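You operate a simulated robot arm through the tools that you are given. There is no shell and no other tool. Be economical: measure what you need, move in short steps, check, and stop when the job is done.

The job below is to be done with a simulated two-armed robot. You get a single attempt, and the scene is never put back.

Task
Take the rag from the crate end of the blue bench and lay it out flat on the checking end of the blue bench.

The check looks at the end state, three seconds after you hand in, the way a careful person would. Anything else that was tipped, shoved, dropped, spilled or broken makes it a failure.

Robot
Two 7-joint arms with two-finger parallel grippers on one trunk, on a base that drives. Base frame: it is fixed to the floor where the robot stands at the start and does not move with it; the origin is under the middle of the robot, x ahead of it, y to its left, z up. Lengths are in mm, angles in degrees, forces in N, time in s.
The left shoulder is at the start at [50, 165, 1030], the right one opposite. Places, roughly: checking end of the blue bench [700, -1200, 800]. Payload 3.91 kg a hand.
The TCP of each hand is the grasp point between the finger pads, 30 mm short of the fingertips. In the tool frame z runs along the fingers and y along their closing line. Largest opening 110 mm; finger width 20, thickness 10; the body of the gripper, 48 by 112 mm, starts 55 mm behind the TCP.
Orientation is told as [roll, pitch, yaw] about the base's x, y, z axes, in that order, counted from this pose: with the fingers straight down and closing along the base's y, the tool's x points along the base's -x, its y along +y and its z along -z.

Tools
- The arms move only by the tool servo_tool. It takes "left_motion", "right_motion" or both (then of equal length, played together; a hand with none holds still); each is one flat list of numbers, 7 for each row, row after row: the shift along the tool's x, y, z in m, then the turn, a rotation vector about the tool's x, y, z in degrees, then the closure in counts, from 0 (fully open) to 255 (shut). In form: [tx, ty, tz, wx, wy, wz, fingers, tx, ty, tz, wx, wy, wz, fingers, ...]. A call has 1 to 10 rows; each row shifts and turns the commanded pose from where the row before left it, along the tool's axes as they then stand. A row lasts 0.2 s, in which the tool goes at most 50 mm and 8.6 degrees; a call with a longer step from one row to the next is refused whole, and so is a gripper value outside its range. A pose out of reach is approached as far as the arm can. The call stops where the force on the tool passes 40 N (or 10 N more than at its start, if that is more) or the arm is blocked; 0.2 s more then pass. Each finger travels about 45 mm/s and halts on what it meets, pressing with about 32 N; the grip force reading is that of the motor and also rises with nothing between the fingers. The clock runs only during rows and for 0.2 s after the last one: add rows that do not move to give the fingers time. The reply holds the time, the measured pose of the TCP, the force on the tool along the base axes, the opening and the grip force, in the units named above and with some noise, with the torque about the TCP (base axes, N m) and any sound that the robot's microphone picked up, and new pictures: "views" is both (left out), scene, wrist or none (wrist: the cameras of the hands that moved).
- Cameras (640 x 400 px; columns grow to the right, rows downward): "scene" is now at [113.2, -30.1, 1210.3]; the picture's right is [-0.34, -0.94, 0.00], its down [-0.45, 0.16, -0.88] and it looks along [0.83, -0.30, -0.48] (base axes); focal length 253 px, centre (320, 200). "left" rides on the left gripper at [72, -17, -103] in its tool frame; the picture's right is [0.23, 0.97, 0.00], its down [-0.76, 0.18, -0.62] and it looks along [-0.61, 0.14, 0.78] (tool axes); focal length 222 px, centre (320, 200). "right" rides on the right gripper at [72, 17, -103] in its tool frame; the picture's right is [-0.23, 0.97, 0.00], its down [-0.76, -0.18, -0.62] and it looks along [-0.61, -0.14, 0.78] (tool axes); focal length 222 px, centre (320, 200). There is no depth. A picture from a camera that has moved, and an enlarged one, comes with that camera's place and axes in the base frame and with its lens.
- move_column(by): slides the trunk up (or, below 0, down) by that many mm; the arms and the scene camera ride with it, the base frame stays. It gives what a move gives, with no picture.
- steer(legs): drives the robot by 1 to 6 legs, each [ahead, left, turn to the left] in mm, mm and degrees, along the robot's own axes; the way and the turn of a leg run together, so that a leg with both is an arc; at most 1500 mm and 180 degrees a leg. The arms and the cameras ride along, it lands a little off, and it stops where it bumps. It gives what a move gives, and a new picture of the scene camera.
- aim_head(pan, tilt): turns the head with the scene camera to pan (to the left, within 80 degrees either way) and tilt (down, from -29 to 69), counted from straight ahead of the robot. It gives what a move gives, and a new picture of the scene camera.
- enlarge(camera, box): a new picture of the part [left, top, right, bottom] of that camera's present view, enlarged. It takes no simulated time.
- sign_off(): hands the job in; it is judged then, once.

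Work in short steps. Places have to be worked out from the pictures, the camera data and where the tool is seen: move nearer, look again, correct. Check each grasp and each placing, and mend what went wrong. You have 120 turns and 260 pictures in all, those below and enlarged ones among them. Open the grippers and draw the arms clear of the work before you hand the job in, unless the task says otherwise; then end with one line.

The tools are called as name(argument=value, ...) on one line, values as JSON. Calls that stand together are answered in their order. servo_tool: Moves the arms, as the interface text tells. Its arguments: {"type":"object","properties":{"left_motion":{"type":"array"},"right_motion":{"type":"array"},"views":{"type":"string","enum":["both","scene","wrist","none"]}},"required":[]} The other tools are called the same way: move_column (by) slides the trunk up or down; steer (legs) drives the base; aim_head (pan, tilt) turns the head that bears the scene camera; enlarge (camera, box) takes an enlarged picture of a part of a camera's view; sign_off () hands the job in.

At the start:

```text
clock: 0.0
left_ee_pos: [528.7, 231.3, 906.0]
left_tool_rot: [0.0, 0.1, 0.0]
left_contact_force: [1.1, -0.7, 1.3]
left_wrist_torque: [-0.01, 0.01, 0.02]
left_grip_width: 109.8
left_gripper_force: 0.0
right_ee_pos: [487.5, -164.9, 995.7]
right_tool_rot: [0.0, 0.1, 0.0]
right_contact_force: [-0.8, -0.4, 0.3]
right_wrist_torque: [0.02, 0.03, 0.01]
right_grip_width: 109.9
right_gripper_force: 0.1
trunk travel left (down, up): [-250.0, 253.0]
robot x, y, heading: [1.0, -2.4, -0.1]
head pan, tilt: [-19.9, 28.4]
```

scene: 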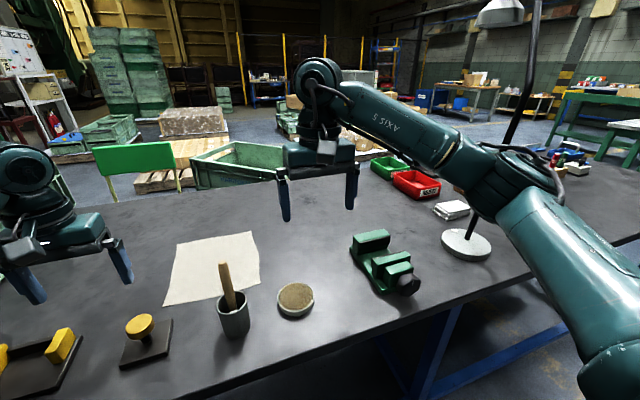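
right: 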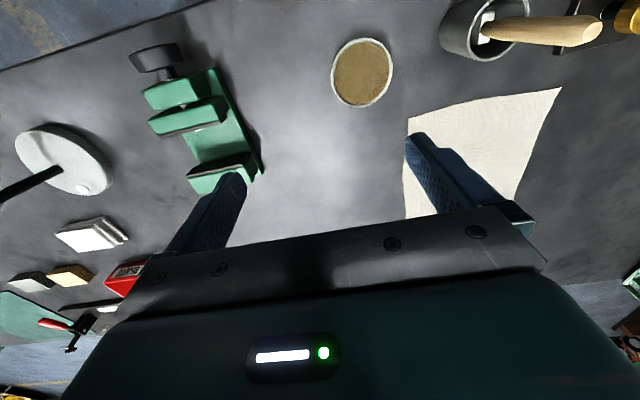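
left: 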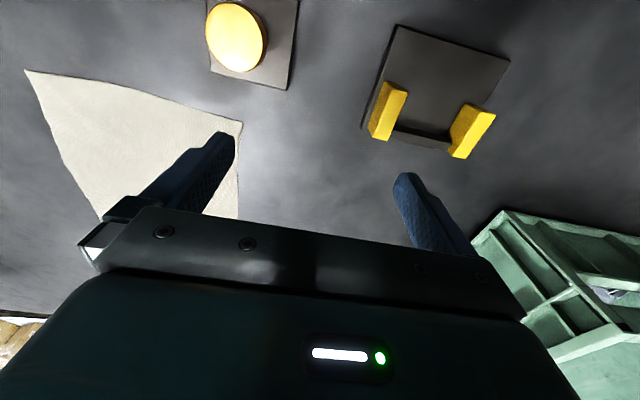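

The rag (cream cloth) lies at roughly x 595–845, y −50–170. I'll look toward the checking end of the bench first.

aim_head(pan=-62, tilt=25)

```text
clock: 1.1
left_ee_pos: [528.4, 231.2, 905.9]
left_tool_rot: [-0.1, 0.0, 0.0]
left_contact_force: [-0.5, -0.2, -0.3]
left_wrist_torque: [0.0, 0.02, 0.0]
left_grip_width: 110.0
left_gripper_force: 0.0
right_ee_pos: [488.9, -164.2, 995.6]
right_tool_rot: [0.0, 0.0, 0.0]
right_contact_force: [-0.5, -0.3, 0.1]
right_wrist_torque: [-0.01, -0.01, 0.01]
right_grip_width: 110.0
right_gripper_force: 0.0
trunk travel left (down, up): [-250.0, 253.0]
robot x, y, heading: [-4.1, 0.9, -0.3]
head pan, tilt: [-62.0, 25.0]
camera scene: at [70.9, -80.4, 1215.7], right [-0.88, -0.47, 0.0], down [-0.2, 0.37, -0.91], along [0.43, -0.8, -0.42], focal length 253 px, centre (320, 200)
```

scene: 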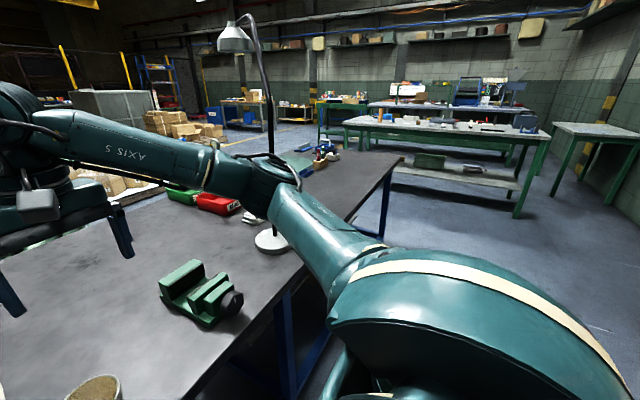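

The bench runs on to the right, with a lamp at about y −600 in the way of a sideways drive. Comparing the cameras, the surface seems closer to z≈770, so I'll look at the rag more closely.

aim_head(pan=5, tilt=42)

enlarge(camera="scene", box=[180, 100, 500, 300])

```text
clock: 2.5
left_ee_pos: [529.1, 231.0, 905.9]
left_tool_rot: [0.0, 0.1, -0.1]
left_contact_force: [-0.5, 0.9, 0.9]
left_wrist_torque: [0.03, 0.01, 0.02]
left_grip_width: 110.3
left_gripper_force: 0.1
right_ee_pos: [488.4, -165.4, 996.1]
right_tool_rot: [0.1, 0.1, 0.0]
right_contact_force: [-0.4, 0.2, -0.3]
right_wrist_torque: [-0.02, 0.0, -0.01]
right_grip_width: 110.1
right_gripper_force: 0.0
trunk travel left (down, up): [-250.0, 253.0]
robot x, y, heading: [5.2, -1.8, -0.1]
head pan, tilt: [5.0, 42.0]
camera scene: at [110.9, 8.1, 1189.5], right [0.09, -1.0, 0.0], down [-0.67, -0.06, -0.74], along [0.74, 0.06, -0.67], focal length 253 px, centre (320, 200)
```

scene: 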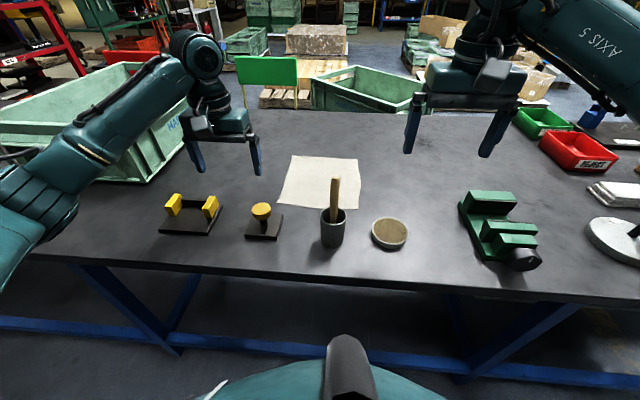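

```text
2.00 times, centred on (340, 200) of scene
camera zoom: at [110.9, 8.1, 1189.5], right [0.09, -1.0, 0.0], down [-0.67, -0.06, -0.74], along [0.74, 0.06, -0.67], focal length 506 px, centre (280, 200)
```

zoom: 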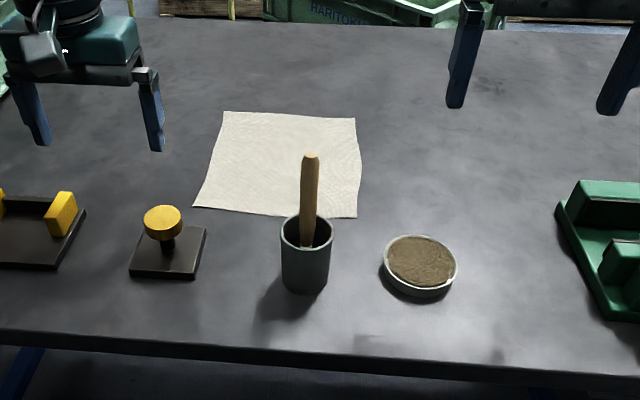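

The surface height and rag corners agree: the rag spans about x 548–765, y −50–150, with the pot and stick in front. I'll bring the left hand over the near-left corner with the fingers partly closed.

servo_tool(left_motion=[-0.012, -0.039, 0.02, 0, 0, 0, 139, -0.012, -0.039, 0.02, 0, 0, 0, 139, -0.012, -0.038, 0.02, 0, 0, 0, 139, 0, 0, 0, 0, 0, 0, 139], views="both")

```text
clock: 3.5
left_ee_pos: [564.8, 114.6, 844.3]
left_tool_rot: [0.0, 0.0, 0.1]
left_contact_force: [0.2, -0.7, 0.5]
left_wrist_torque: [0.01, 0.03, -0.02]
left_grip_width: 50.0
left_gripper_force: 0.0
right_ee_pos: [488.5, -164.9, 995.3]
right_tool_rot: [0.0, 0.0, 0.0]
right_contact_force: [0.5, 0.3, 0.2]
right_wrist_torque: [-0.02, 0.0, 0.02]
right_grip_width: 110.1
right_gripper_force: 0.0
trunk travel left (down, up): [-250.0, 253.0]
robot x, y, heading: [-1.0, -2.9, 0.0]
head pan, tilt: [5.0, 42.0]
camera scene: at [110.9, 8.2, 1189.5], right [0.09, -1.0, 0.0], down [-0.67, -0.06, -0.74], along [0.74, 0.06, -0.67], focal length 253 px, centre (320, 200)
camera left: at [492.8, 97.3, 945.5], right [-0.23, 0.97, 0.0], down [0.76, 0.18, 0.62], along [0.61, 0.14, -0.78], focal length 222 px, centre (320, 200)
```

scene: 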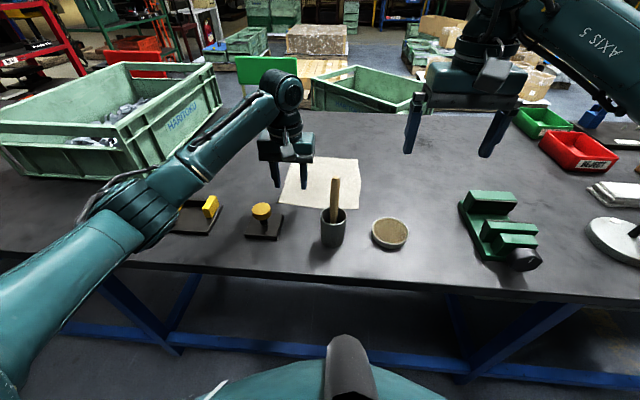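
left: 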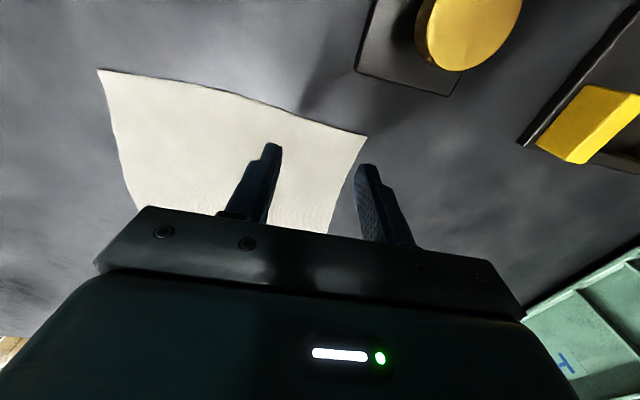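

The corner is seen at about (554, 150). I'll shift a little inward and descend in small steps until contact.

servo_tool(left_motion=[-0.008, -0.005, 0.03, 0, 0, 0, 139, 0, 0, 0.004, 0, 0, 0, 139, 0, 0, 0.003, 0, 0, 0, 139, 0, 0, 0.002, 0, 0, 0, 139], views="wrist")

```text
clock: 4.5
left_ee_pos: [571.5, 110.8, 806.3]
left_tool_rot: [0.1, 0.0, 0.2]
left_contact_force: [0.7, -0.8, -0.3]
left_wrist_torque: [-0.01, 0.04, 0.03]
left_grip_width: 50.4
left_gripper_force: 0.0
right_ee_pos: [487.9, -164.7, 997.0]
right_tool_rot: [0.0, -0.1, -0.1]
right_contact_force: [1.2, 0.1, -0.3]
right_wrist_torque: [-0.02, -0.03, 0.01]
right_grip_width: 110.0
right_gripper_force: 0.1
trunk travel left (down, up): [-250.0, 253.0]
robot x, y, heading: [2.1, 1.9, -0.0]
head pan, tilt: [5.0, 42.0]
camera left: at [500.3, 92.9, 907.6], right [-0.23, 0.97, 0.0], down [0.76, 0.18, 0.62], along [0.61, 0.14, -0.78], focal length 222 px, centre (320, 200)
```

left: 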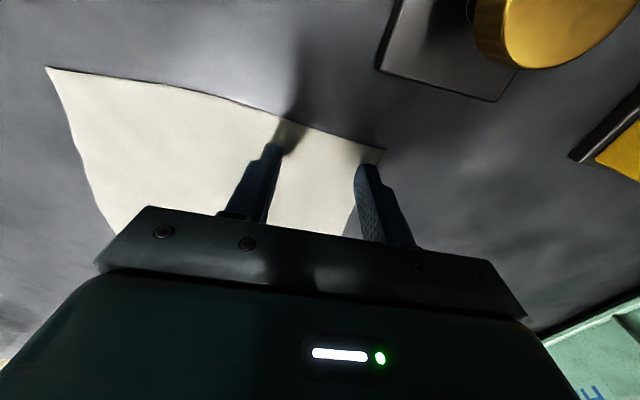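

The tips are just above the cloth, right at the corner. I'll move slightly more inward and creep down until contact.

servo_tool(left_motion=[-0.004, -0.008, 0.0, 0, 0, 0, 139, 0, 0, 0.0015, 0, 0, 0, 139, 0, 0, 0.001, 0, 0, 0, 139, 0, 0, 0.001, 0, 0, 0, 139, 0, 0, 0.001, 0, 0, 0, 139], views="wrist")

```text
clock: 5.7
left_ee_pos: [576.4, 102.4, 802.6]
left_tool_rot: [0.0, 0.0, 0.1]
left_contact_force: [0.8, -0.4, 0.2]
left_wrist_torque: [0.0, 0.01, 0.0]
left_grip_width: 50.0
left_gripper_force: 0.0
right_ee_pos: [488.1, -163.4, 996.2]
right_tool_rot: [0.0, 0.0, -0.1]
right_contact_force: [-0.2, -0.4, 0.4]
right_wrist_torque: [-0.05, 0.0, -0.03]
right_grip_width: 110.0
right_gripper_force: 0.1
trunk travel left (down, up): [-250.0, 253.0]
robot x, y, heading: [-0.6, 0.7, 0.2]
head pan, tilt: [5.0, 42.0]
camera left: at [504.1, 84.6, 903.7], right [-0.23, 0.97, 0.0], down [0.76, 0.18, 0.62], along [0.61, 0.14, -0.78], focal length 222 px, centre (320, 200)
```

left: 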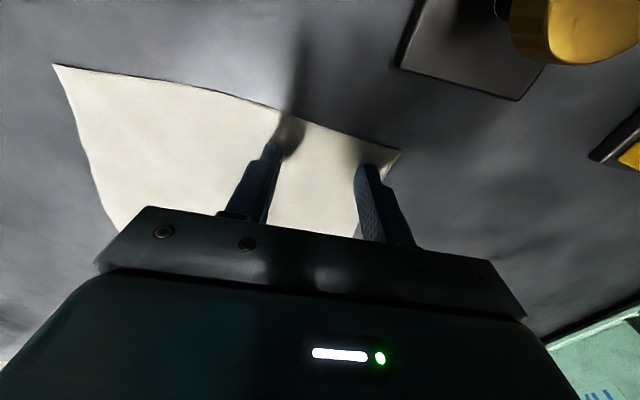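

Still no contact force, so I'll keep creeping down.

servo_tool(left_motion=[0, 0, 0.0015, 0, 0, 0, 139, 0, 0, 0.0015, 0, 0, 0, 139, 0, 0, 0.0015, 0, 0, 0, 139, 0, 0, 0.0015, 0, 0, 0, 139], views="wrist")

```text
clock: 6.7
left_ee_pos: [575.8, 102.7, 800.0]
left_tool_rot: [-0.1, -0.5, 0.0]
left_contact_force: [1.8, 2.6, 27.8]
left_wrist_torque: [0.48, 0.14, -0.02]
left_grip_width: 50.0
left_gripper_force: 0.2
right_ee_pos: [487.0, -165.3, 997.7]
right_tool_rot: [-0.1, -0.1, 0.0]
right_contact_force: [-0.4, -1.2, -0.8]
right_wrist_torque: [0.02, 0.02, -0.03]
right_grip_width: 109.9
right_gripper_force: 0.1
trunk travel left (down, up): [-250.0, 253.0]
robot x, y, heading: [-0.3, 0.8, -0.1]
head pan, tilt: [5.0, 42.0]
camera left: at [503.0, 84.5, 901.7], right [-0.23, 0.97, 0.0], down [0.76, 0.18, 0.63], along [0.61, 0.14, -0.78], focal length 222 px, centre (320, 200)
```

left: 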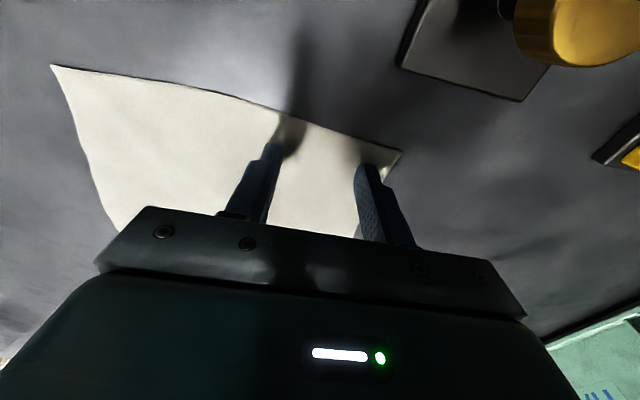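

Contact at 28 N, which puts the surface at z≈771. I'll ease off slightly and close the fingers to pinch the cloth.

servo_tool(left_motion=[0, 0, -0.001, 0, 0, 0, 139, 0, 0, 0, 0, 0, 0, 190, 0, 0, 0, 0, 0, 0, 230, 0, 0, 0, 0, 0, 0, 255, 0, 0, 0, 0, 0, 0, 255, 0, 0, 0, 0, 0, 0, 255], views="wrist")

```text
clock: 8.1
left_ee_pos: [577.0, 100.8, 801.5]
left_tool_rot: [0.1, -0.4, -0.1]
left_contact_force: [0.0, 0.6, 28.9]
left_wrist_torque: [0.07, 0.19, 0.03]
left_grip_width: 1.8
left_gripper_force: 32.6
right_ee_pos: [486.8, -165.4, 997.3]
right_tool_rot: [-0.1, -0.3, 0.1]
right_contact_force: [0.3, 0.0, -0.2]
right_wrist_torque: [-0.01, 0.0, 0.04]
right_grip_width: 110.0
right_gripper_force: 0.1
trunk travel left (down, up): [-250.0, 253.0]
robot x, y, heading: [0.3, -0.6, -0.2]
head pan, tilt: [5.0, 42.0]
camera left: at [502.8, 84.1, 901.8], right [-0.23, 0.97, 0.0], down [0.76, 0.18, 0.63], along [0.61, 0.14, -0.78], focal length 222 px, centre (320, 200)
```

left: 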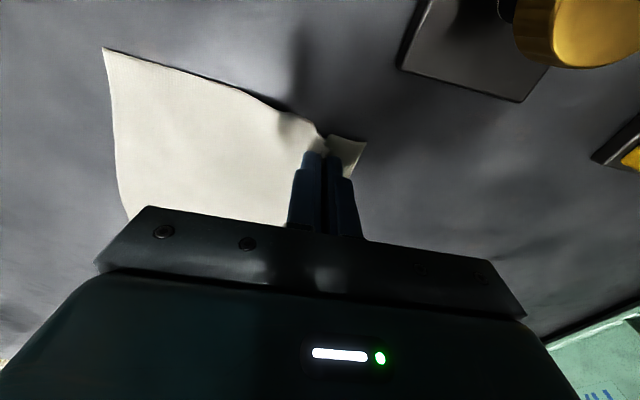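

The left pinch holds. The right hand would collide with the left gripper body if it closed along y, so I'll yaw it +90°, which puts its camera on the −y side, and ease the left hand up a little.

servo_tool(left_motion=[0, 0, -0.004, 0, 0, 0, 255, 0, 0, 0, 0, 0, 0, 255, 0, 0, 0, 0, 0, 0, 255, 0, 0, 0, 0, 0, 0, 255, 0, 0, 0, 0, 0, 0, 255, 0, 0, 0, 0, 0, 0, 255, 0, 0, 0, 0, 0, 0, 255, 0, 0, 0, 0, 0, 0, 255, 0, 0, 0, 0, 0, 0, 255, 0, 0, 0, 0, 0, 0, 255], right_motion=[0, 0, 0, 0, 0, -8.5, 160, 0, 0, 0, 0, 0, -8.5, 160, 0, 0, 0, 0, 0, -8.5, 160, 0, 0, 0, 0, 0, -8.5, 160, 0, 0, 0, 0, 0, -8.5, 160, 0, 0, 0, 0, 0, -8.5, 160, 0, 0, 0, 0, 0, -8.5, 160, 0, 0, 0, 0, 0, -8.5, 160, 0, 0, 0, 0, 0, -8.5, 160, 0, 0, 0, 0, 0, -8.5, 160], views="both")

```text
clock: 10.3
left_ee_pos: [575.6, 102.3, 801.1]
left_tool_rot: [0.0, 0.0, -0.1]
left_contact_force: [0.1, 0.2, 9.2]
left_wrist_torque: [0.1, 0.08, -0.01]
left_grip_width: 2.2
left_gripper_force: 32.5
right_ee_pos: [340.1, -86.4, 985.6]
right_tool_rot: [-0.2, 0.0, 85.1]
right_contact_force: [-0.8, -0.2, 0.2]
right_wrist_torque: [-0.03, 0.01, 0.0]
right_grip_width: 40.9
right_gripper_force: 0.0
right hand out of reach, approached as far as the arm can: row 6, 7, 8, 9, 10
trunk travel left (down, up): [-250.0, 253.0]
robot x, y, heading: [-0.8, -0.2, -0.2]
head pan, tilt: [5.0, 42.0]
camera scene: at [110.1, 8.1, 1189.6], right [0.09, -1.0, 0.0], down [-0.67, -0.06, -0.74], along [0.74, 0.06, -0.67], focal length 253 px, centre (320, 200)
camera right: at [316.7, -155.9, 1089.1], right [-0.95, 0.31, 0.0], down [0.24, 0.74, 0.62], along [0.2, 0.59, -0.78], focal length 222 px, centre (320, 200)
camera left: at [503.5, 84.5, 902.4], right [-0.23, 0.97, 0.0], down [0.76, 0.18, 0.62], along [0.61, 0.14, -0.78], focal length 222 px, centre (320, 200)
```

scene: 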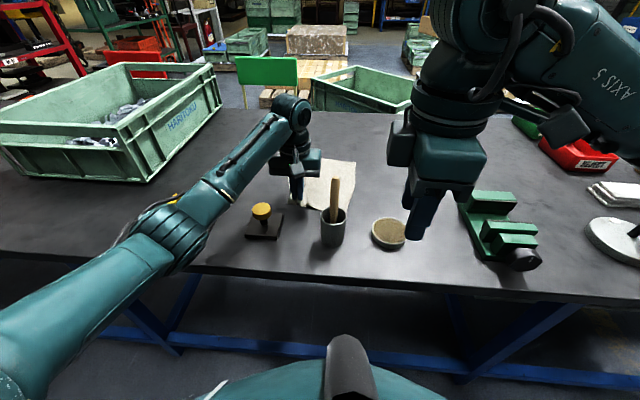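
right: 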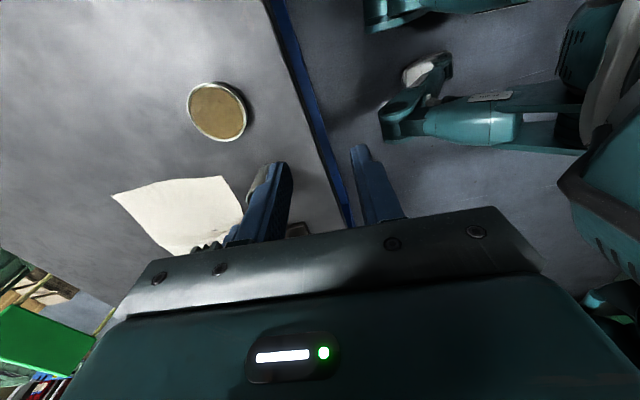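
left: 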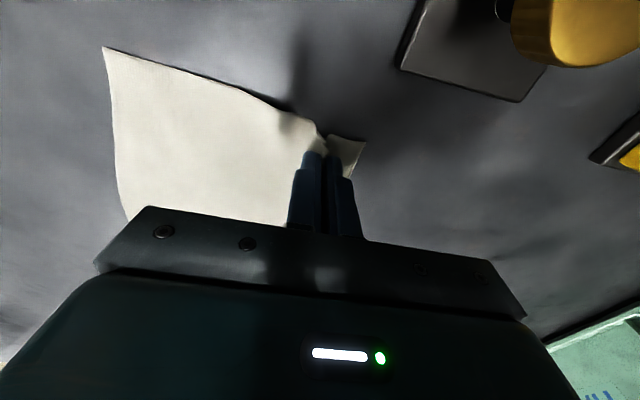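

The right arm cannot hold yaw +90 out there. Instead I'll re-grasp with narrower pinches nearer the corners so both hands fit side by side. I'm opening the left hand and turning the right one back.

servo_tool(left_motion=[0, 0, 0, 0, 0, 0, 200, 0, 0, 0, 0, 0, 0, 150, 0, 0, 0, 0, 0, 0, 150, 0, 0, 0, 0, 0, 0, 150, 0, 0, -0.02, 0, 0, 0, 150, 0, 0, -0.02, 0, 0, 0, 150, 0, 0, 0, 0, 0, 0, 150, 0, 0, 0, 0, 0, 0, 150, 0, 0, 0, 0, 0, 0, 150, 0, 0, 0, 0, 0, 0, 150], right_motion=[0, 0, 0, 0, 0, 8.5, 160, 0, 0, 0, 0, 0, 8.5, 160, 0, 0, 0, 0, 0, 8.5, 160, 0, 0, 0, 0, 0, 8.5, 160, 0, 0, 0, 0, 0, 8.5, 160, 0, 0, 0, 0, 0, 8.5, 160, 0, 0, 0, 0, 0, 8.5, 160, 0, 0, 0, 0, 0, 8.5, 160, 0, 0, 0, 0, 0, 8.5, 160, 0, 0, 0, 0, 0, 8.5, 160], views="both")

```text
clock: 12.5
left_ee_pos: [576.8, 103.0, 838.7]
left_tool_rot: [0.0, 0.0, 0.0]
left_contact_force: [0.1, 0.4, 0.6]
left_wrist_torque: [0.0, -0.01, -0.01]
left_grip_width: 45.4
left_gripper_force: 0.0
right_ee_pos: [340.9, -87.8, 983.9]
right_tool_rot: [0.0, 0.0, -0.1]
right_contact_force: [-0.3, -0.2, 0.5]
right_wrist_torque: [0.02, 0.0, 0.01]
right_grip_width: 40.9
right_gripper_force: 0.0
trunk travel left (down, up): [-250.0, 253.0]
robot x, y, heading: [0.8, -1.6, 0.0]
head pan, tilt: [5.0, 42.0]
camera scene: at [110.9, 8.2, 1189.5], right [0.09, -1.0, 0.0], down [-0.67, -0.06, -0.74], along [0.74, 0.06, -0.67], focal length 253 px, centre (320, 200)
camera right: at [268.2, -68.0, 1088.9], right [0.23, 0.97, 0.0], down [0.76, -0.18, 0.62], along [0.61, -0.14, -0.78], focal length 222 px, centre (320, 200)
camera left: at [504.0, 84.7, 941.5], right [-0.23, 0.97, 0.0], down [0.76, 0.18, 0.62], along [0.61, 0.14, -0.78], focal length 222 px, centre (320, 200)
```

scene: 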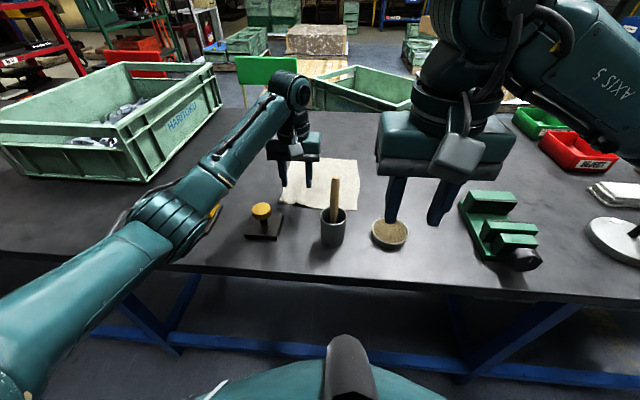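
right: 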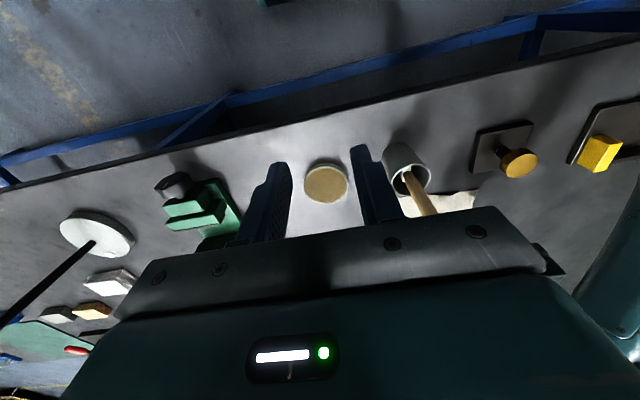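
left: 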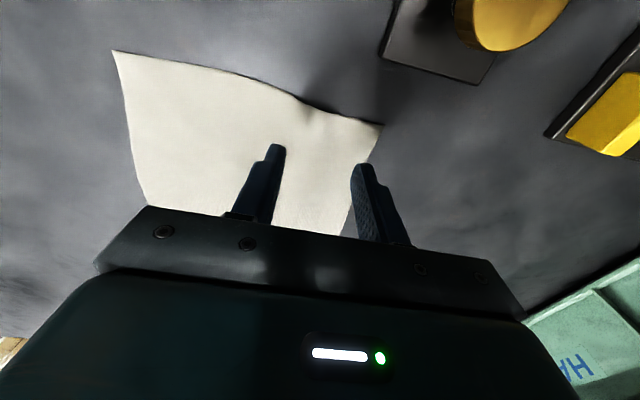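

The cloth sprang back; corners are now about (554, 145) and (549, −41). I'll bring the right hand forward along y≈−88, clear of the pot, and yaw it +20° so its camera stays away from the stick.

servo_tool(right_motion=[-0.047, 0, 0, 0, 0, 0, 200, -0.047, 0, 0, 0, 0, 0, 200, -0.047, 0, 0, 0, 0, 0, 200, -0.047, 0, 0, 0, 0, 0, 200, -0.047, 0, 0, 0, 0, 0, 200, 0, 0, 0, 0, 0, -8, 200, 0, 0, 0, 0, 0, -8, 200, 0, 0, 0, 0, 0, -4, 200], views="both")

```text
clock: 14.3
left_ee_pos: [576.1, 102.3, 840.5]
left_tool_rot: [0.0, 0.1, 0.1]
left_contact_force: [0.0, 0.1, -0.2]
left_wrist_torque: [0.03, -0.03, -0.03]
left_grip_width: 45.1
left_gripper_force: 0.0
right_ee_pos: [575.5, -86.8, 986.2]
right_tool_rot: [0.1, 0.0, 20.1]
right_contact_force: [0.3, -0.2, 0.6]
right_wrist_torque: [0.01, 0.0, 0.01]
right_grip_width: 24.1
right_gripper_force: 0.0
trunk travel left (down, up): [-250.0, 253.0]
robot x, y, heading: [-2.1, -0.6, 0.2]
head pan, tilt: [5.0, 42.0]
camera scene: at [110.9, 8.2, 1189.5], right [0.09, -1.0, 0.0], down [-0.67, -0.06, -0.74], along [0.74, 0.06, -0.67], focal length 253 px, centre (320, 200)
camera right: at [502.2, -94.0, 1089.3], right [-0.12, 0.99, 0.0], down [0.78, 0.1, 0.62], along [0.62, 0.08, -0.78], focal length 222 px, centre (320, 200)
```

scene: 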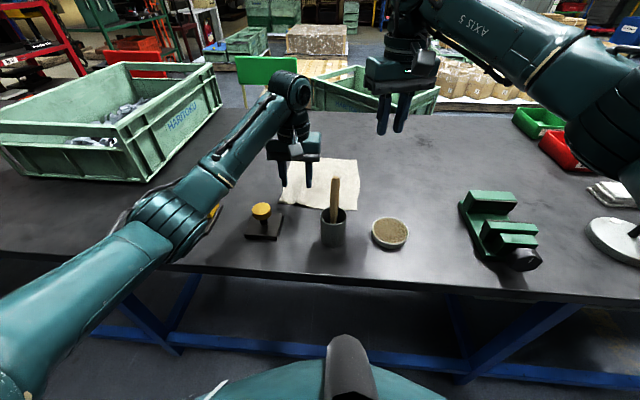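
right: 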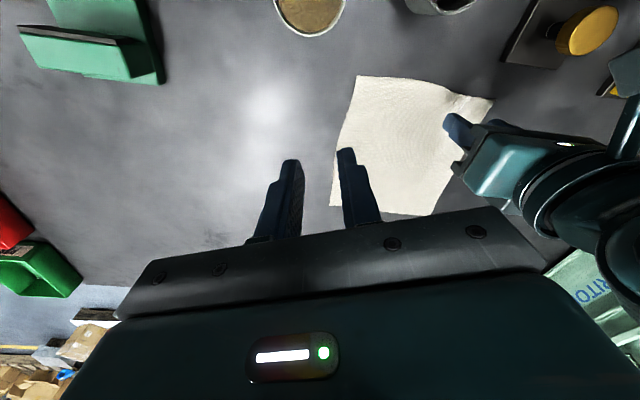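

The near-right corner is confirmed at (548, −41). I'll move the right hand above it and shift the left hand nearer its corner with a narrower opening.

servo_tool(left_motion=[0.003, 0.025, 0, 0, 0, 0, 200, 0, 0, 0, 0, 0, 0, 200, 0, 0, 0, 0, 0, 0, 200, 0, 0, 0, 0, 0, 0, 200], right_motion=[-0.0055, 0.017, 0.0365, 0, 0, 0, 200, -0.0055, 0.017, 0.0365, 0, 0, 0, 200, -0.0055, 0.017, 0.0365, 0, 0, 0, 200, -0.0055, 0.017, 0.0365, 0, 0, 0, 200], views="both")

```text
clock: 15.3
left_ee_pos: [573.1, 126.9, 839.2]
left_tool_rot: [0.0, 0.0, 0.1]
left_contact_force: [-0.6, -0.7, 0.1]
left_wrist_torque: [0.02, 0.03, -0.02]
left_grip_width: 23.8
left_gripper_force: 0.0
right_ee_pos: [573.1, -14.4, 839.5]
right_tool_rot: [0.1, 0.0, 19.9]
right_contact_force: [0.3, -0.3, -0.2]
right_wrist_torque: [-0.01, -0.04, 0.01]
right_grip_width: 23.7
right_gripper_force: 0.0
trunk travel left (down, up): [-250.0, 253.0]
robot x, y, heading: [-3.1, -1.1, -0.2]
head pan, tilt: [5.0, 42.0]
camera scene: at [111.0, 8.3, 1189.5], right [0.09, -1.0, 0.0], down [-0.67, -0.06, -0.74], along [0.74, 0.06, -0.67], focal length 253 px, centre (320, 200)
camera right: at [498.4, -22.2, 942.5], right [-0.12, 0.99, 0.0], down [0.78, 0.09, 0.62], along [0.62, 0.07, -0.78], focal length 222 px, centre (320, 200)
camera left: at [501.2, 109.6, 941.4], right [-0.23, 0.97, 0.0], down [0.76, 0.18, 0.62], along [0.61, 0.14, -0.78], focal length 222 px, centre (320, 200)
```

scene: 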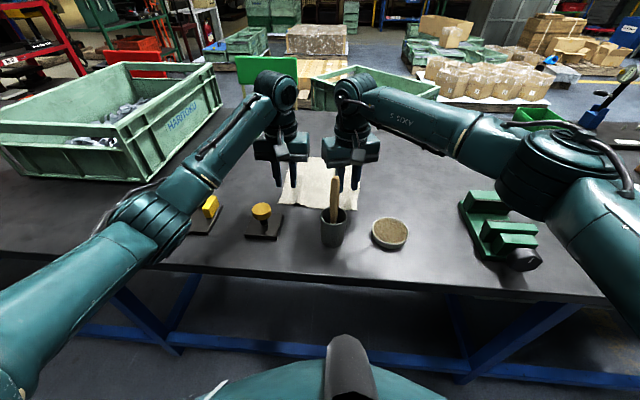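
right: 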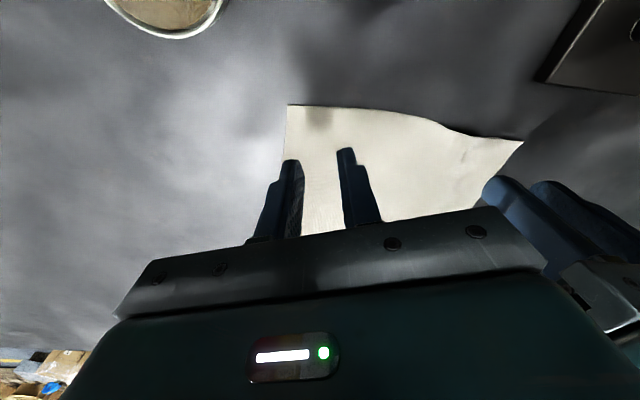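
left: 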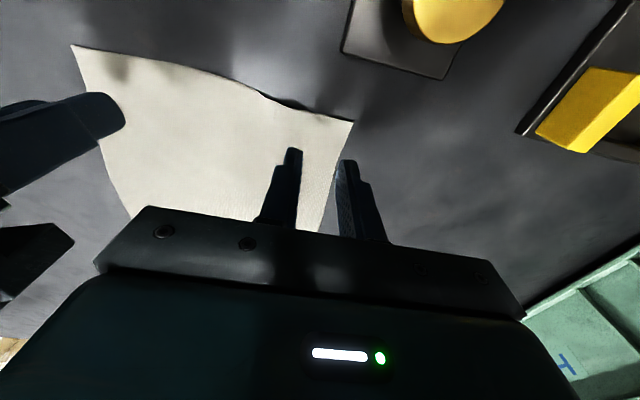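

Both hands are lined up. I'm descending with both to just above the surface.

servo_tool(left_motion=[0, -0.004, 0.03, 0, 0, 0, 200, 0, 0, 0.005, 0, 0, 0, 200, 0, 0, 0.002, 0, 0, 0, 200, 0, 0, 0.0015, 0, 0, 0, 200], right_motion=[0, 0, 0.03, 0, 0, 0, 200, 0, 0, 0.005, 0, 0, 0, 200, 0, 0, 0.002, 0, 0, 0, 200, 0, 0, 0.0015, 0, 0, 0, 200], views="wrist")

```text
clock: 16.3
left_ee_pos: [572.5, 122.6, 801.7]
left_tool_rot: [0.0, 0.1, 0.0]
left_contact_force: [0.6, -0.2, 0.7]
left_wrist_torque: [0.0, -0.01, -0.01]
left_grip_width: 23.8
left_gripper_force: 0.0
right_ee_pos: [573.9, -14.8, 801.7]
right_tool_rot: [0.1, 0.0, 20.0]
right_contact_force: [0.4, -0.2, 0.5]
right_wrist_torque: [0.02, -0.01, 0.01]
right_grip_width: 23.7
right_gripper_force: 0.1
trunk travel left (down, up): [-250.0, 253.0]
robot x, y, heading: [-0.8, -1.7, 0.0]
head pan, tilt: [5.0, 42.0]
camera right: at [499.7, -22.6, 904.6], right [-0.12, 0.99, 0.0], down [0.78, 0.09, 0.62], along [0.62, 0.07, -0.78], focal length 222 px, centre (320, 200)
camera left: at [501.2, 105.7, 903.2], right [-0.23, 0.97, 0.0], down [0.76, 0.18, 0.62], along [0.61, 0.14, -0.78], focal length 222 px, centre (320, 200)
```

right: 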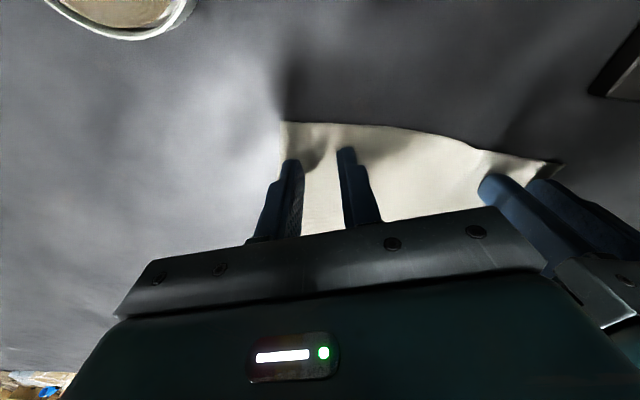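
left: 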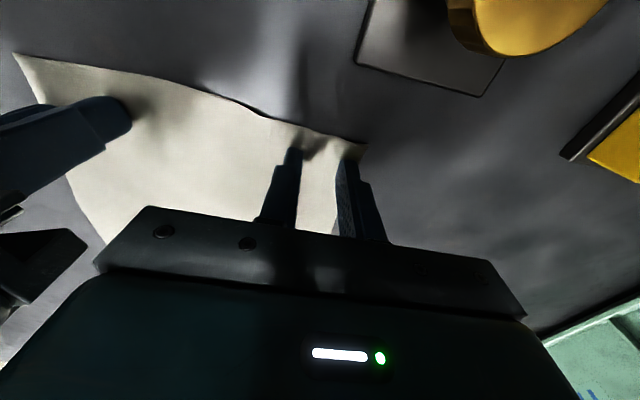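

Fingers are positioned well at both corners. I'll press lightly and close the left hand first while the right presses, then close the right.

servo_tool(left_motion=[0, 0, 0.001, 0, 0, 0, 200, 0, 0, 0.001, 0, 0, 0, 200, 0, 0, 0, 0, 0, 0, 230, 0, 0, 0, 0, 0, 0, 255, 0, 0, 0, 0, 0, 0, 255, 0, 0, 0, 0, 0, 0, 255, 0, 0, 0, 0, 0, 0, 255, 0, 0, 0, 0, 0, 0, 255, 0, 0, 0, 0, 0, 0, 255], right_motion=[0, 0, 0.001, 0, 0, 0, 200, 0, 0, 0.001, 0, 0, 0, 200, 0, 0, 0, 0, 0, 0, 200, 0, 0, 0, 0, 0, 0, 200, 0, 0, 0, 0, 0, 0, 200, 0, 0, 0, 0, 0, 0, 230, 0, 0, 0, 0, 0, 0, 255, 0, 0, 0, 0, 0, 0, 255, 0, 0, 0, 0, 0, 0, 255], views="wrist")

```text
clock: 18.3
left_ee_pos: [572.0, 123.1, 801.3]
left_tool_rot: [0.0, -0.1, 0.0]
left_contact_force: [0.6, -2.7, 1.1]
left_wrist_torque: [-0.07, 0.01, 0.03]
left_grip_width: 2.0
left_gripper_force: 31.3
right_ee_pos: [573.5, -14.6, 800.7]
right_tool_rot: [0.0, -0.2, 20.0]
right_contact_force: [0.9, 0.3, 20.8]
right_wrist_torque: [-0.08, 0.05, -0.03]
right_grip_width: 0.0
right_gripper_force: 31.5
trunk travel left (down, up): [-250.0, 253.0]
robot x, y, heading: [0.3, -2.0, -0.1]
head pan, tilt: [5.0, 42.0]
camera right: at [498.6, -22.5, 904.1], right [-0.12, 0.99, 0.0], down [0.77, 0.09, 0.63], along [0.62, 0.08, -0.78], focal length 222 px, centre (320, 200)
camera left: at [500.1, 105.4, 902.6], right [-0.23, 0.97, 0.0], down [0.76, 0.18, 0.62], along [0.61, 0.14, -0.78], focal length 222 px, centre (320, 200)
```

right: 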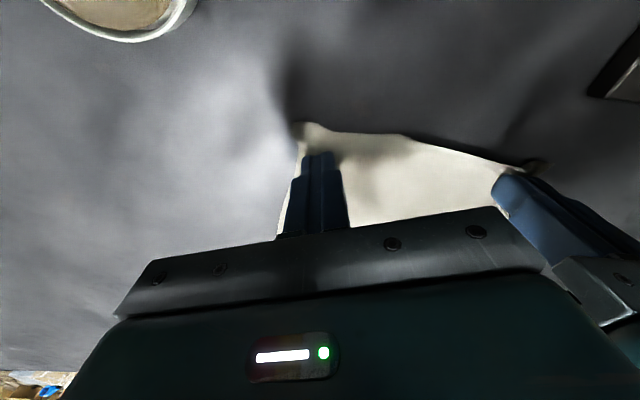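
left: 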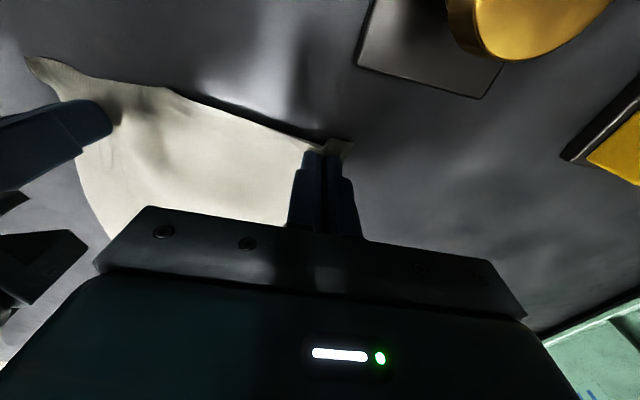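

Left holds cloth (2 mm), but the right shut on nothing. I'll raise the right slightly, open wider, shift inward and look.

servo_tool(right_motion=[0, 0, -0.008, 0, 0, 0, 240, -0.005, 0.004, -0.005, 0, 0, 0, 175, 0, 0, 0, 0, 0, 0, 175, 0, 0, 0, 0, 0, 0, 175, 0, 0, 0, 0, 0, 0, 175], views="wrist")

```text
clock: 19.5
left_ee_pos: [572.3, 123.0, 801.8]
left_tool_rot: [-0.1, -0.1, 0.1]
left_contact_force: [-1.0, 1.9, 12.1]
left_wrist_torque: [0.13, 0.09, -0.03]
left_grip_width: 1.7
left_gripper_force: 32.0
right_ee_pos: [575.8, -9.5, 812.5]
right_tool_rot: [-0.1, -0.2, 19.9]
right_contact_force: [0.2, -0.4, -0.3]
right_wrist_torque: [0.01, 0.03, 0.04]
right_grip_width: 34.7
right_gripper_force: 0.0
trunk travel left (down, up): [-250.0, 253.0]
robot x, y, heading: [-2.4, -0.6, -0.1]
head pan, tilt: [5.0, 42.0]
camera right: at [502.0, -17.1, 915.9], right [-0.12, 0.99, 0.0], down [0.78, 0.09, 0.62], along [0.62, 0.07, -0.78], focal length 222 px, centre (320, 200)
```

right: 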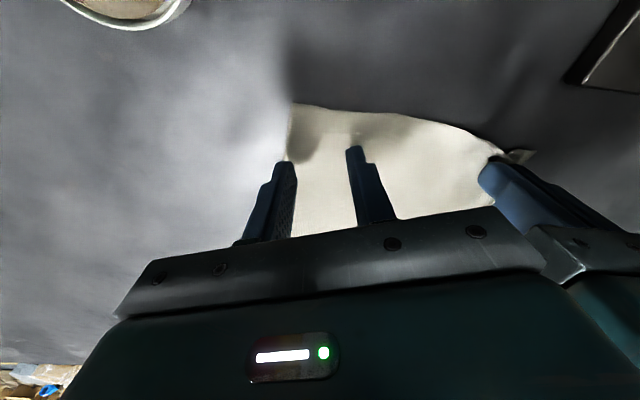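

The outer finger sits just off the side edge. I'll shift 6 mm inward, press more firmly and close.

servo_tool(right_motion=[0, 0.006, 0.008, 0, 0, 0, 175, 0, 0, 0.003, 0, 0, 0, 175, 0, 0, 0.0015, 0, 0, 0, 175, 0, 0, 0.0015, 0, 0, 0, 190, 0, 0, 0, 0, 0, 0, 215, 0, 0, 0, 0, 0, 0, 235, 0, 0, 0, 0, 0, 0, 255, 0, 0, 0, 0, 0, 0, 255, 0, 0, 0, 0, 0, 0, 255], views="wrist")

```text
clock: 21.5
left_ee_pos: [572.3, 122.7, 800.8]
left_tool_rot: [0.0, -0.2, 0.0]
left_contact_force: [0.3, -6.8, 2.5]
left_wrist_torque: [-0.22, 0.02, 0.03]
left_grip_width: 1.7
left_gripper_force: 32.3
right_ee_pos: [573.4, -4.2, 800.7]
right_tool_rot: [0.0, -0.3, 20.2]
right_contact_force: [2.2, 6.1, 24.6]
right_wrist_torque: [0.03, 0.02, 0.0]
right_grip_width: 2.1
right_gripper_force: 32.3
trunk travel left (down, up): [-250.0, 253.0]
robot x, y, heading: [-1.4, -2.5, 0.0]
head pan, tilt: [5.0, 42.0]
camera right: at [499.5, -11.1, 904.0], right [-0.12, 0.99, 0.0], down [0.77, 0.09, 0.63], along [0.62, 0.08, -0.78], focal length 222 px, centre (320, 200)
```

right: 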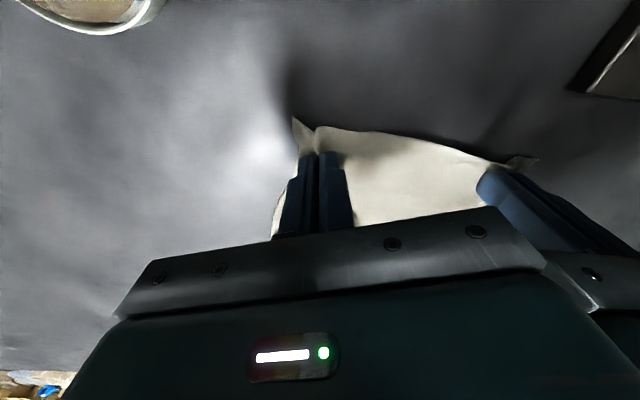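

Both pinches hold, with the edge taut between the hands. I'll lift both together while moving slightly forward to keep clear of the pot.

servo_tool(left_motion=[0, 0, -0.02, 0, 0, 0, 255, 0, 0, -0.03, 0, 0, 0, 255, -0.01, 0, -0.03, 0, 0, 0, 255, -0.01, 0, -0.03, 0, 0, 0, 255, -0.01, 0, -0.03, 0, 0, 0, 255], right_motion=[0, 0, -0.02, 0, 0, 0, 255, 0, 0, -0.03, 0, 0, 0, 255, -0.0094, -0.0034, -0.03, 0, 0, 0, 255, -0.0094, -0.0034, -0.03, 0, 0, 0, 255, -0.0094, -0.0034, -0.03, 0, 0, 0, 255], views="both")

```text
clock: 22.7
left_ee_pos: [601.6, 123.0, 940.9]
left_tool_rot: [0.1, 0.0, 0.1]
left_contact_force: [1.0, -7.2, 0.1]
left_wrist_torque: [-0.23, 0.02, 0.01]
left_grip_width: 2.0
left_gripper_force: 31.9
right_ee_pos: [603.0, -3.1, 940.6]
right_tool_rot: [0.0, 0.0, 20.1]
right_contact_force: [-0.8, 8.6, 0.3]
right_wrist_torque: [0.24, 0.02, 0.0]
right_grip_width: 1.8
right_gripper_force: 31.9
trunk travel left (down, up): [-250.0, 253.0]
robot x, y, heading: [0.7, 2.1, -0.2]
head pan, tilt: [5.0, 42.0]
camera scene: at [110.5, 8.4, 1189.4], right [0.09, -1.0, 0.0], down [-0.67, -0.06, -0.74], along [0.74, 0.06, -0.67], focal length 253 px, centre (320, 200)
camera right: at [530.1, -11.1, 1042.7], right [-0.12, 0.99, 0.0], down [0.78, 0.09, 0.62], along [0.62, 0.08, -0.78], focal length 222 px, centre (320, 200)
camera left: at [531.1, 105.6, 1042.6], right [-0.23, 0.97, 0.0], down [0.76, 0.18, 0.62], along [0.61, 0.14, -0.78], focal length 222 px, centre (320, 200)
```

scene: 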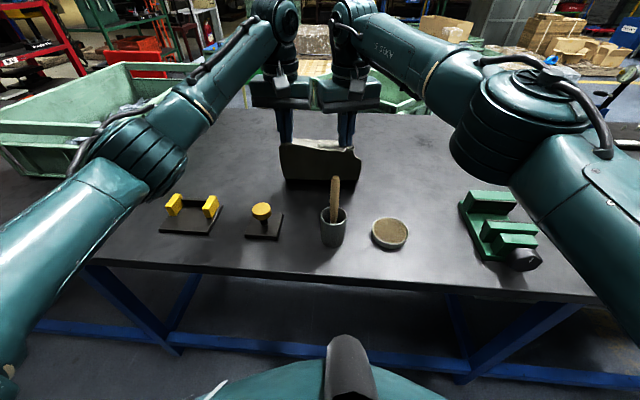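
right: 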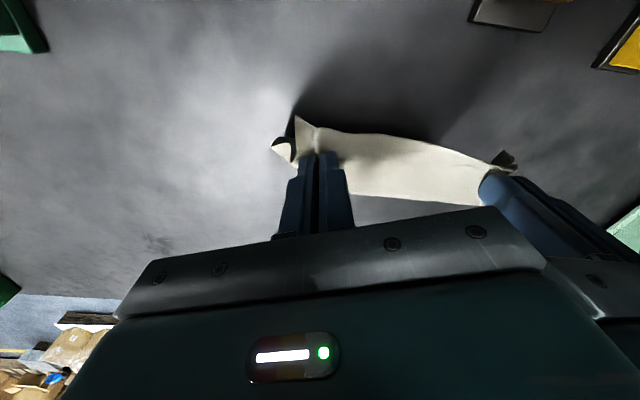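
left: 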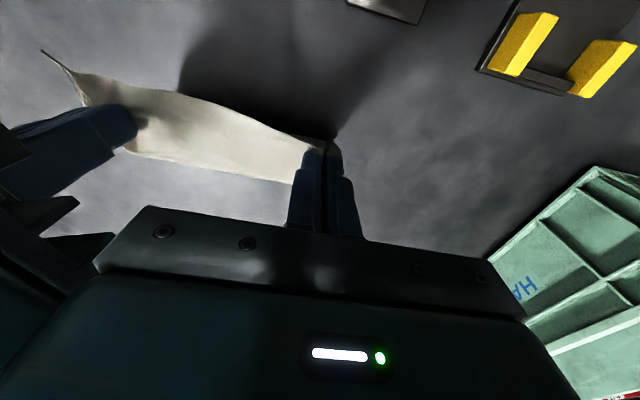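

The rag hangs cleanly from both hands. I'll raise the trunk so its lower edge clears the pot's stick before backing off.

move_column(by=245)

servo_tool(left_motion=[0, 0, -0.025, 0, 0, 0, 255, 0, 0, -0.025, 0, 0, 0, 255], right_motion=[0, 0, -0.025, 0, 0, 0, 255, 0, 0, -0.025, 0, 0, 0, 255], views="both")

```text
clock: 25.2
left_ee_pos: [603.8, 123.0, 1184.3]
left_tool_rot: [-0.1, 0.0, -0.1]
left_contact_force: [0.1, -8.3, -0.5]
left_wrist_torque: [-0.23, -0.03, 0.02]
left_grip_width: 1.7
left_gripper_force: 31.5
right_ee_pos: [604.5, -4.4, 1184.8]
right_tool_rot: [0.1, 0.0, 20.0]
right_contact_force: [-0.5, 6.8, 0.1]
right_wrist_torque: [0.24, 0.03, 0.03]
right_grip_width: 1.7
right_gripper_force: 32.1
trunk travel left (down, up): [-495.0, 8.0]
robot x, y, heading: [2.1, -1.1, 0.1]
head pan, tilt: [5.0, 42.0]
```

```text
clock: 25.8
left_ee_pos: [603.9, 121.0, 1235.7]
left_tool_rot: [0.0, 0.1, 0.0]
left_contact_force: [-0.3, -5.2, -0.1]
left_wrist_torque: [-0.15, 0.03, 0.02]
left_grip_width: 1.9
left_gripper_force: 31.9
right_ee_pos: [596.4, -3.9, 1223.2]
right_tool_rot: [0.0, -0.1, 20.0]
right_contact_force: [0.5, 5.0, 1.3]
right_wrist_torque: [0.19, 0.03, -0.03]
right_grip_width: 2.1
right_gripper_force: 32.1
right hand out of reach, approached as far as the arm can: row 2
trunk travel left (down, up): [-495.0, 8.0]
robot x, y, heading: [1.1, -2.5, -0.1]
head pan, tilt: [5.0, 42.0]
camera scene: at [110.9, 7.3, 1434.4], right [0.09, -1.0, 0.0], down [-0.67, -0.06, -0.74], along [0.74, 0.07, -0.67], focal length 253 px, centre (320, 200)
camera right: at [523.0, -11.3, 1326.2], right [-0.12, 0.99, 0.0], down [0.78, 0.09, 0.62], along [0.62, 0.07, -0.78], focal length 222 px, centre (320, 200)
camera left: at [531.1, 103.3, 1336.4], right [-0.23, 0.97, 0.0], down [0.76, 0.18, 0.62], along [0.61, 0.14, -0.78], focal length 222 px, centre (320, 200)
```

scene: 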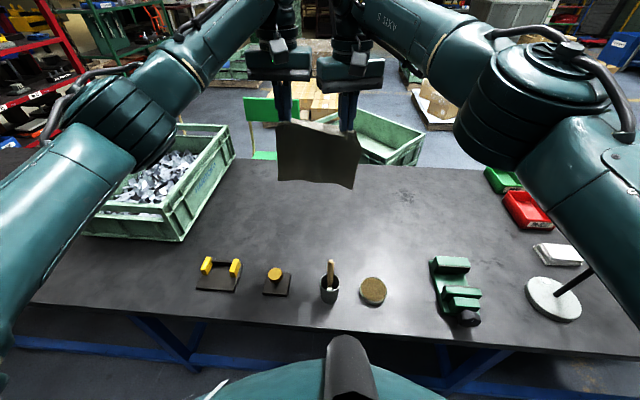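
right: 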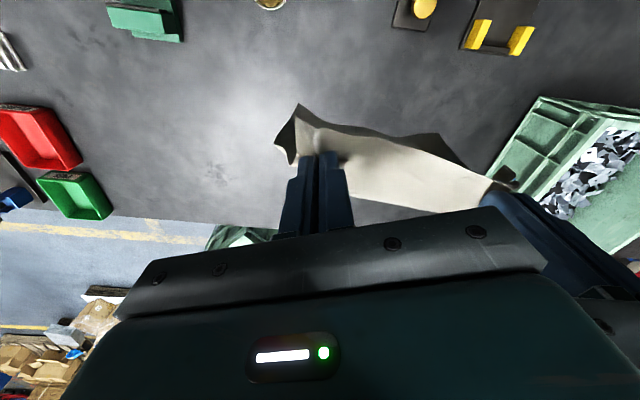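
left: 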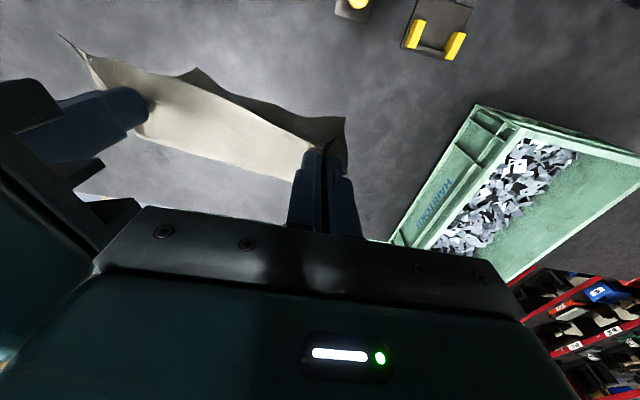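

The cloth's lower edge is near z≈1000, clear of everything below. I'll back the robot straight off the bench.

steer(legs=[[-330, 0, 0]])

aim_head(pan=-60, tilt=30)

```text
clock: 28.0
left_ee_pos: [275.6, 119.8, 1234.7]
left_tool_rot: [0.0, 0.0, -0.1]
left_contact_force: [-0.2, -5.4, -0.5]
left_wrist_torque: [-0.15, -0.01, -0.01]
left_grip_width: 1.8
left_gripper_force: 31.5
right_ee_pos: [268.9, -3.7, 1223.0]
right_tool_rot: [0.1, 0.0, 19.8]
right_contact_force: [0.3, 5.3, 0.3]
right_wrist_torque: [0.18, 0.0, 0.01]
right_grip_width: 1.8
right_gripper_force: 32.0
trunk travel left (down, up): [-495.0, 8.0]
robot x, y, heading: [-329.6, -0.1, 0.3]
head pan, tilt: [5.0, 42.0]
camera scene: at [-216.7, 8.3, 1434.5], right [0.08, -1.0, 0.0], down [-0.67, -0.06, -0.74], along [0.74, 0.06, -0.67], focal length 253 px, centre (320, 200)
```

scene: 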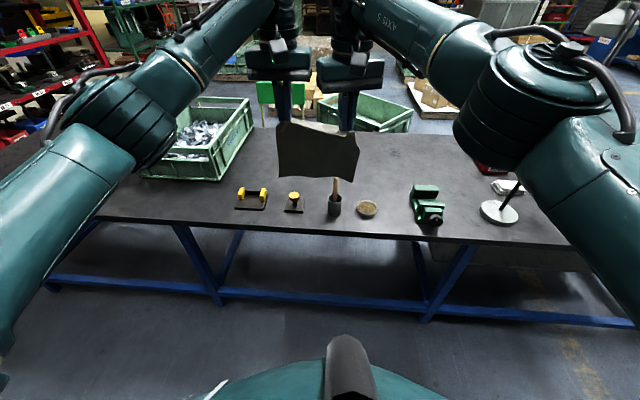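

```text
clock: 29.3
left_ee_pos: [276.1, 120.9, 1233.2]
left_tool_rot: [0.1, 0.0, -0.2]
left_contact_force: [-0.1, -4.9, -0.4]
left_wrist_torque: [-0.13, -0.02, 0.01]
left_grip_width: 1.5
left_gripper_force: 31.9
right_ee_pos: [269.4, -3.9, 1222.8]
right_tool_rot: [0.0, 0.0, 19.9]
right_contact_force: [0.2, 5.0, -0.3]
right_wrist_torque: [0.14, -0.01, -0.03]
right_grip_width: 2.1
right_gripper_force: 32.0
trunk travel left (down, up): [-495.0, 8.0]
robot x, y, heading: [-325.2, -2.5, -0.1]
head pan, tilt: [-60.0, 30.0]
camera scene: at [-254.5, -77.1, 1452.7], right [-0.87, -0.5, 0.0], down [-0.25, 0.43, -0.87], along [0.43, -0.75, -0.5], focal length 253 px, centre (320, 200)
```

scene: 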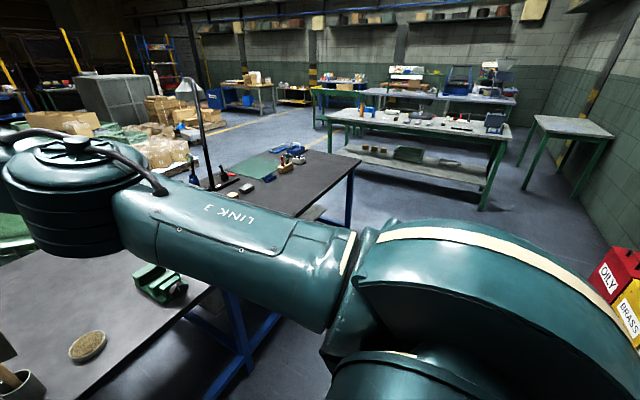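

The path on the right of the bench front is clear floor. I'll drive sideways to the right by 1200 mm.

steer(legs=[[0, -1200, 0]])

aim_head(pan=0, tilt=32)

```text
clock: 35.4
left_ee_pos: [267.3, -1081.0, 1233.8]
left_tool_rot: [0.0, 0.0, -0.7]
left_contact_force: [-0.5, -4.5, -0.2]
left_wrist_torque: [-0.15, 0.0, 0.03]
left_grip_width: 1.5
left_gripper_force: 31.9
right_ee_pos: [260.4, -1204.8, 1222.8]
right_tool_rot: [-0.1, -0.1, 19.2]
right_contact_force: [-0.2, 3.8, -0.3]
right_wrist_torque: [0.14, 0.0, 0.01]
right_grip_width: 2.2
right_gripper_force: 32.0
trunk travel left (down, up): [-495.0, 8.0]
robot x, y, heading: [-334.3, -1188.1, -0.8]
head pan, tilt: [-60.0, 30.0]
camera scene: at [-265.7, -1272.0, 1452.7], right [-0.87, -0.49, 0.0], down [-0.24, 0.44, -0.87], along [0.42, -0.76, -0.5], focal length 253 px, centre (320, 200)
```

scene: 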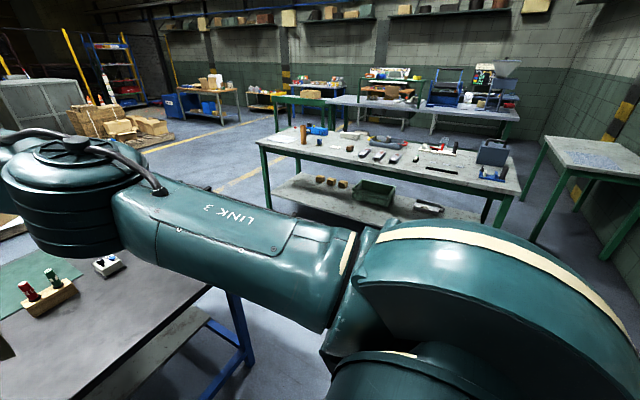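

```text
clock: 36.7
left_ee_pos: [268.4, -1080.3, 1234.7]
left_tool_rot: [0.0, 0.0, -0.9]
left_contact_force: [-0.2, -4.7, -0.5]
left_wrist_torque: [-0.14, -0.02, -0.01]
left_grip_width: 1.5
left_gripper_force: 32.0
right_ee_pos: [259.0, -1204.5, 1223.3]
right_tool_rot: [0.0, 0.1, 19.2]
right_contact_force: [-1.2, 4.4, 0.1]
right_wrist_torque: [0.15, -0.04, 0.01]
right_grip_width: 1.6
right_gripper_force: 32.1
trunk travel left (down, up): [-495.0, 8.0]
robot x, y, heading: [-341.1, -1192.2, -0.8]
head pan, tilt: [0.0, 32.0]
camera scene: at [-220.2, -1194.2, 1449.6], right [-0.01, -1.0, 0.0], down [-0.53, 0.01, -0.85], along [0.85, -0.01, -0.53], focal length 253 px, centre (320, 200)
```

scene: 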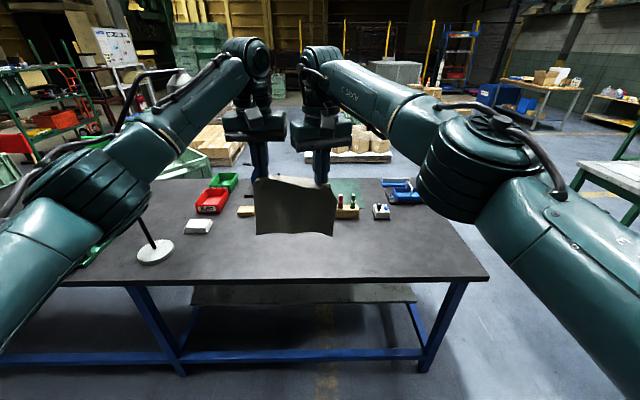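

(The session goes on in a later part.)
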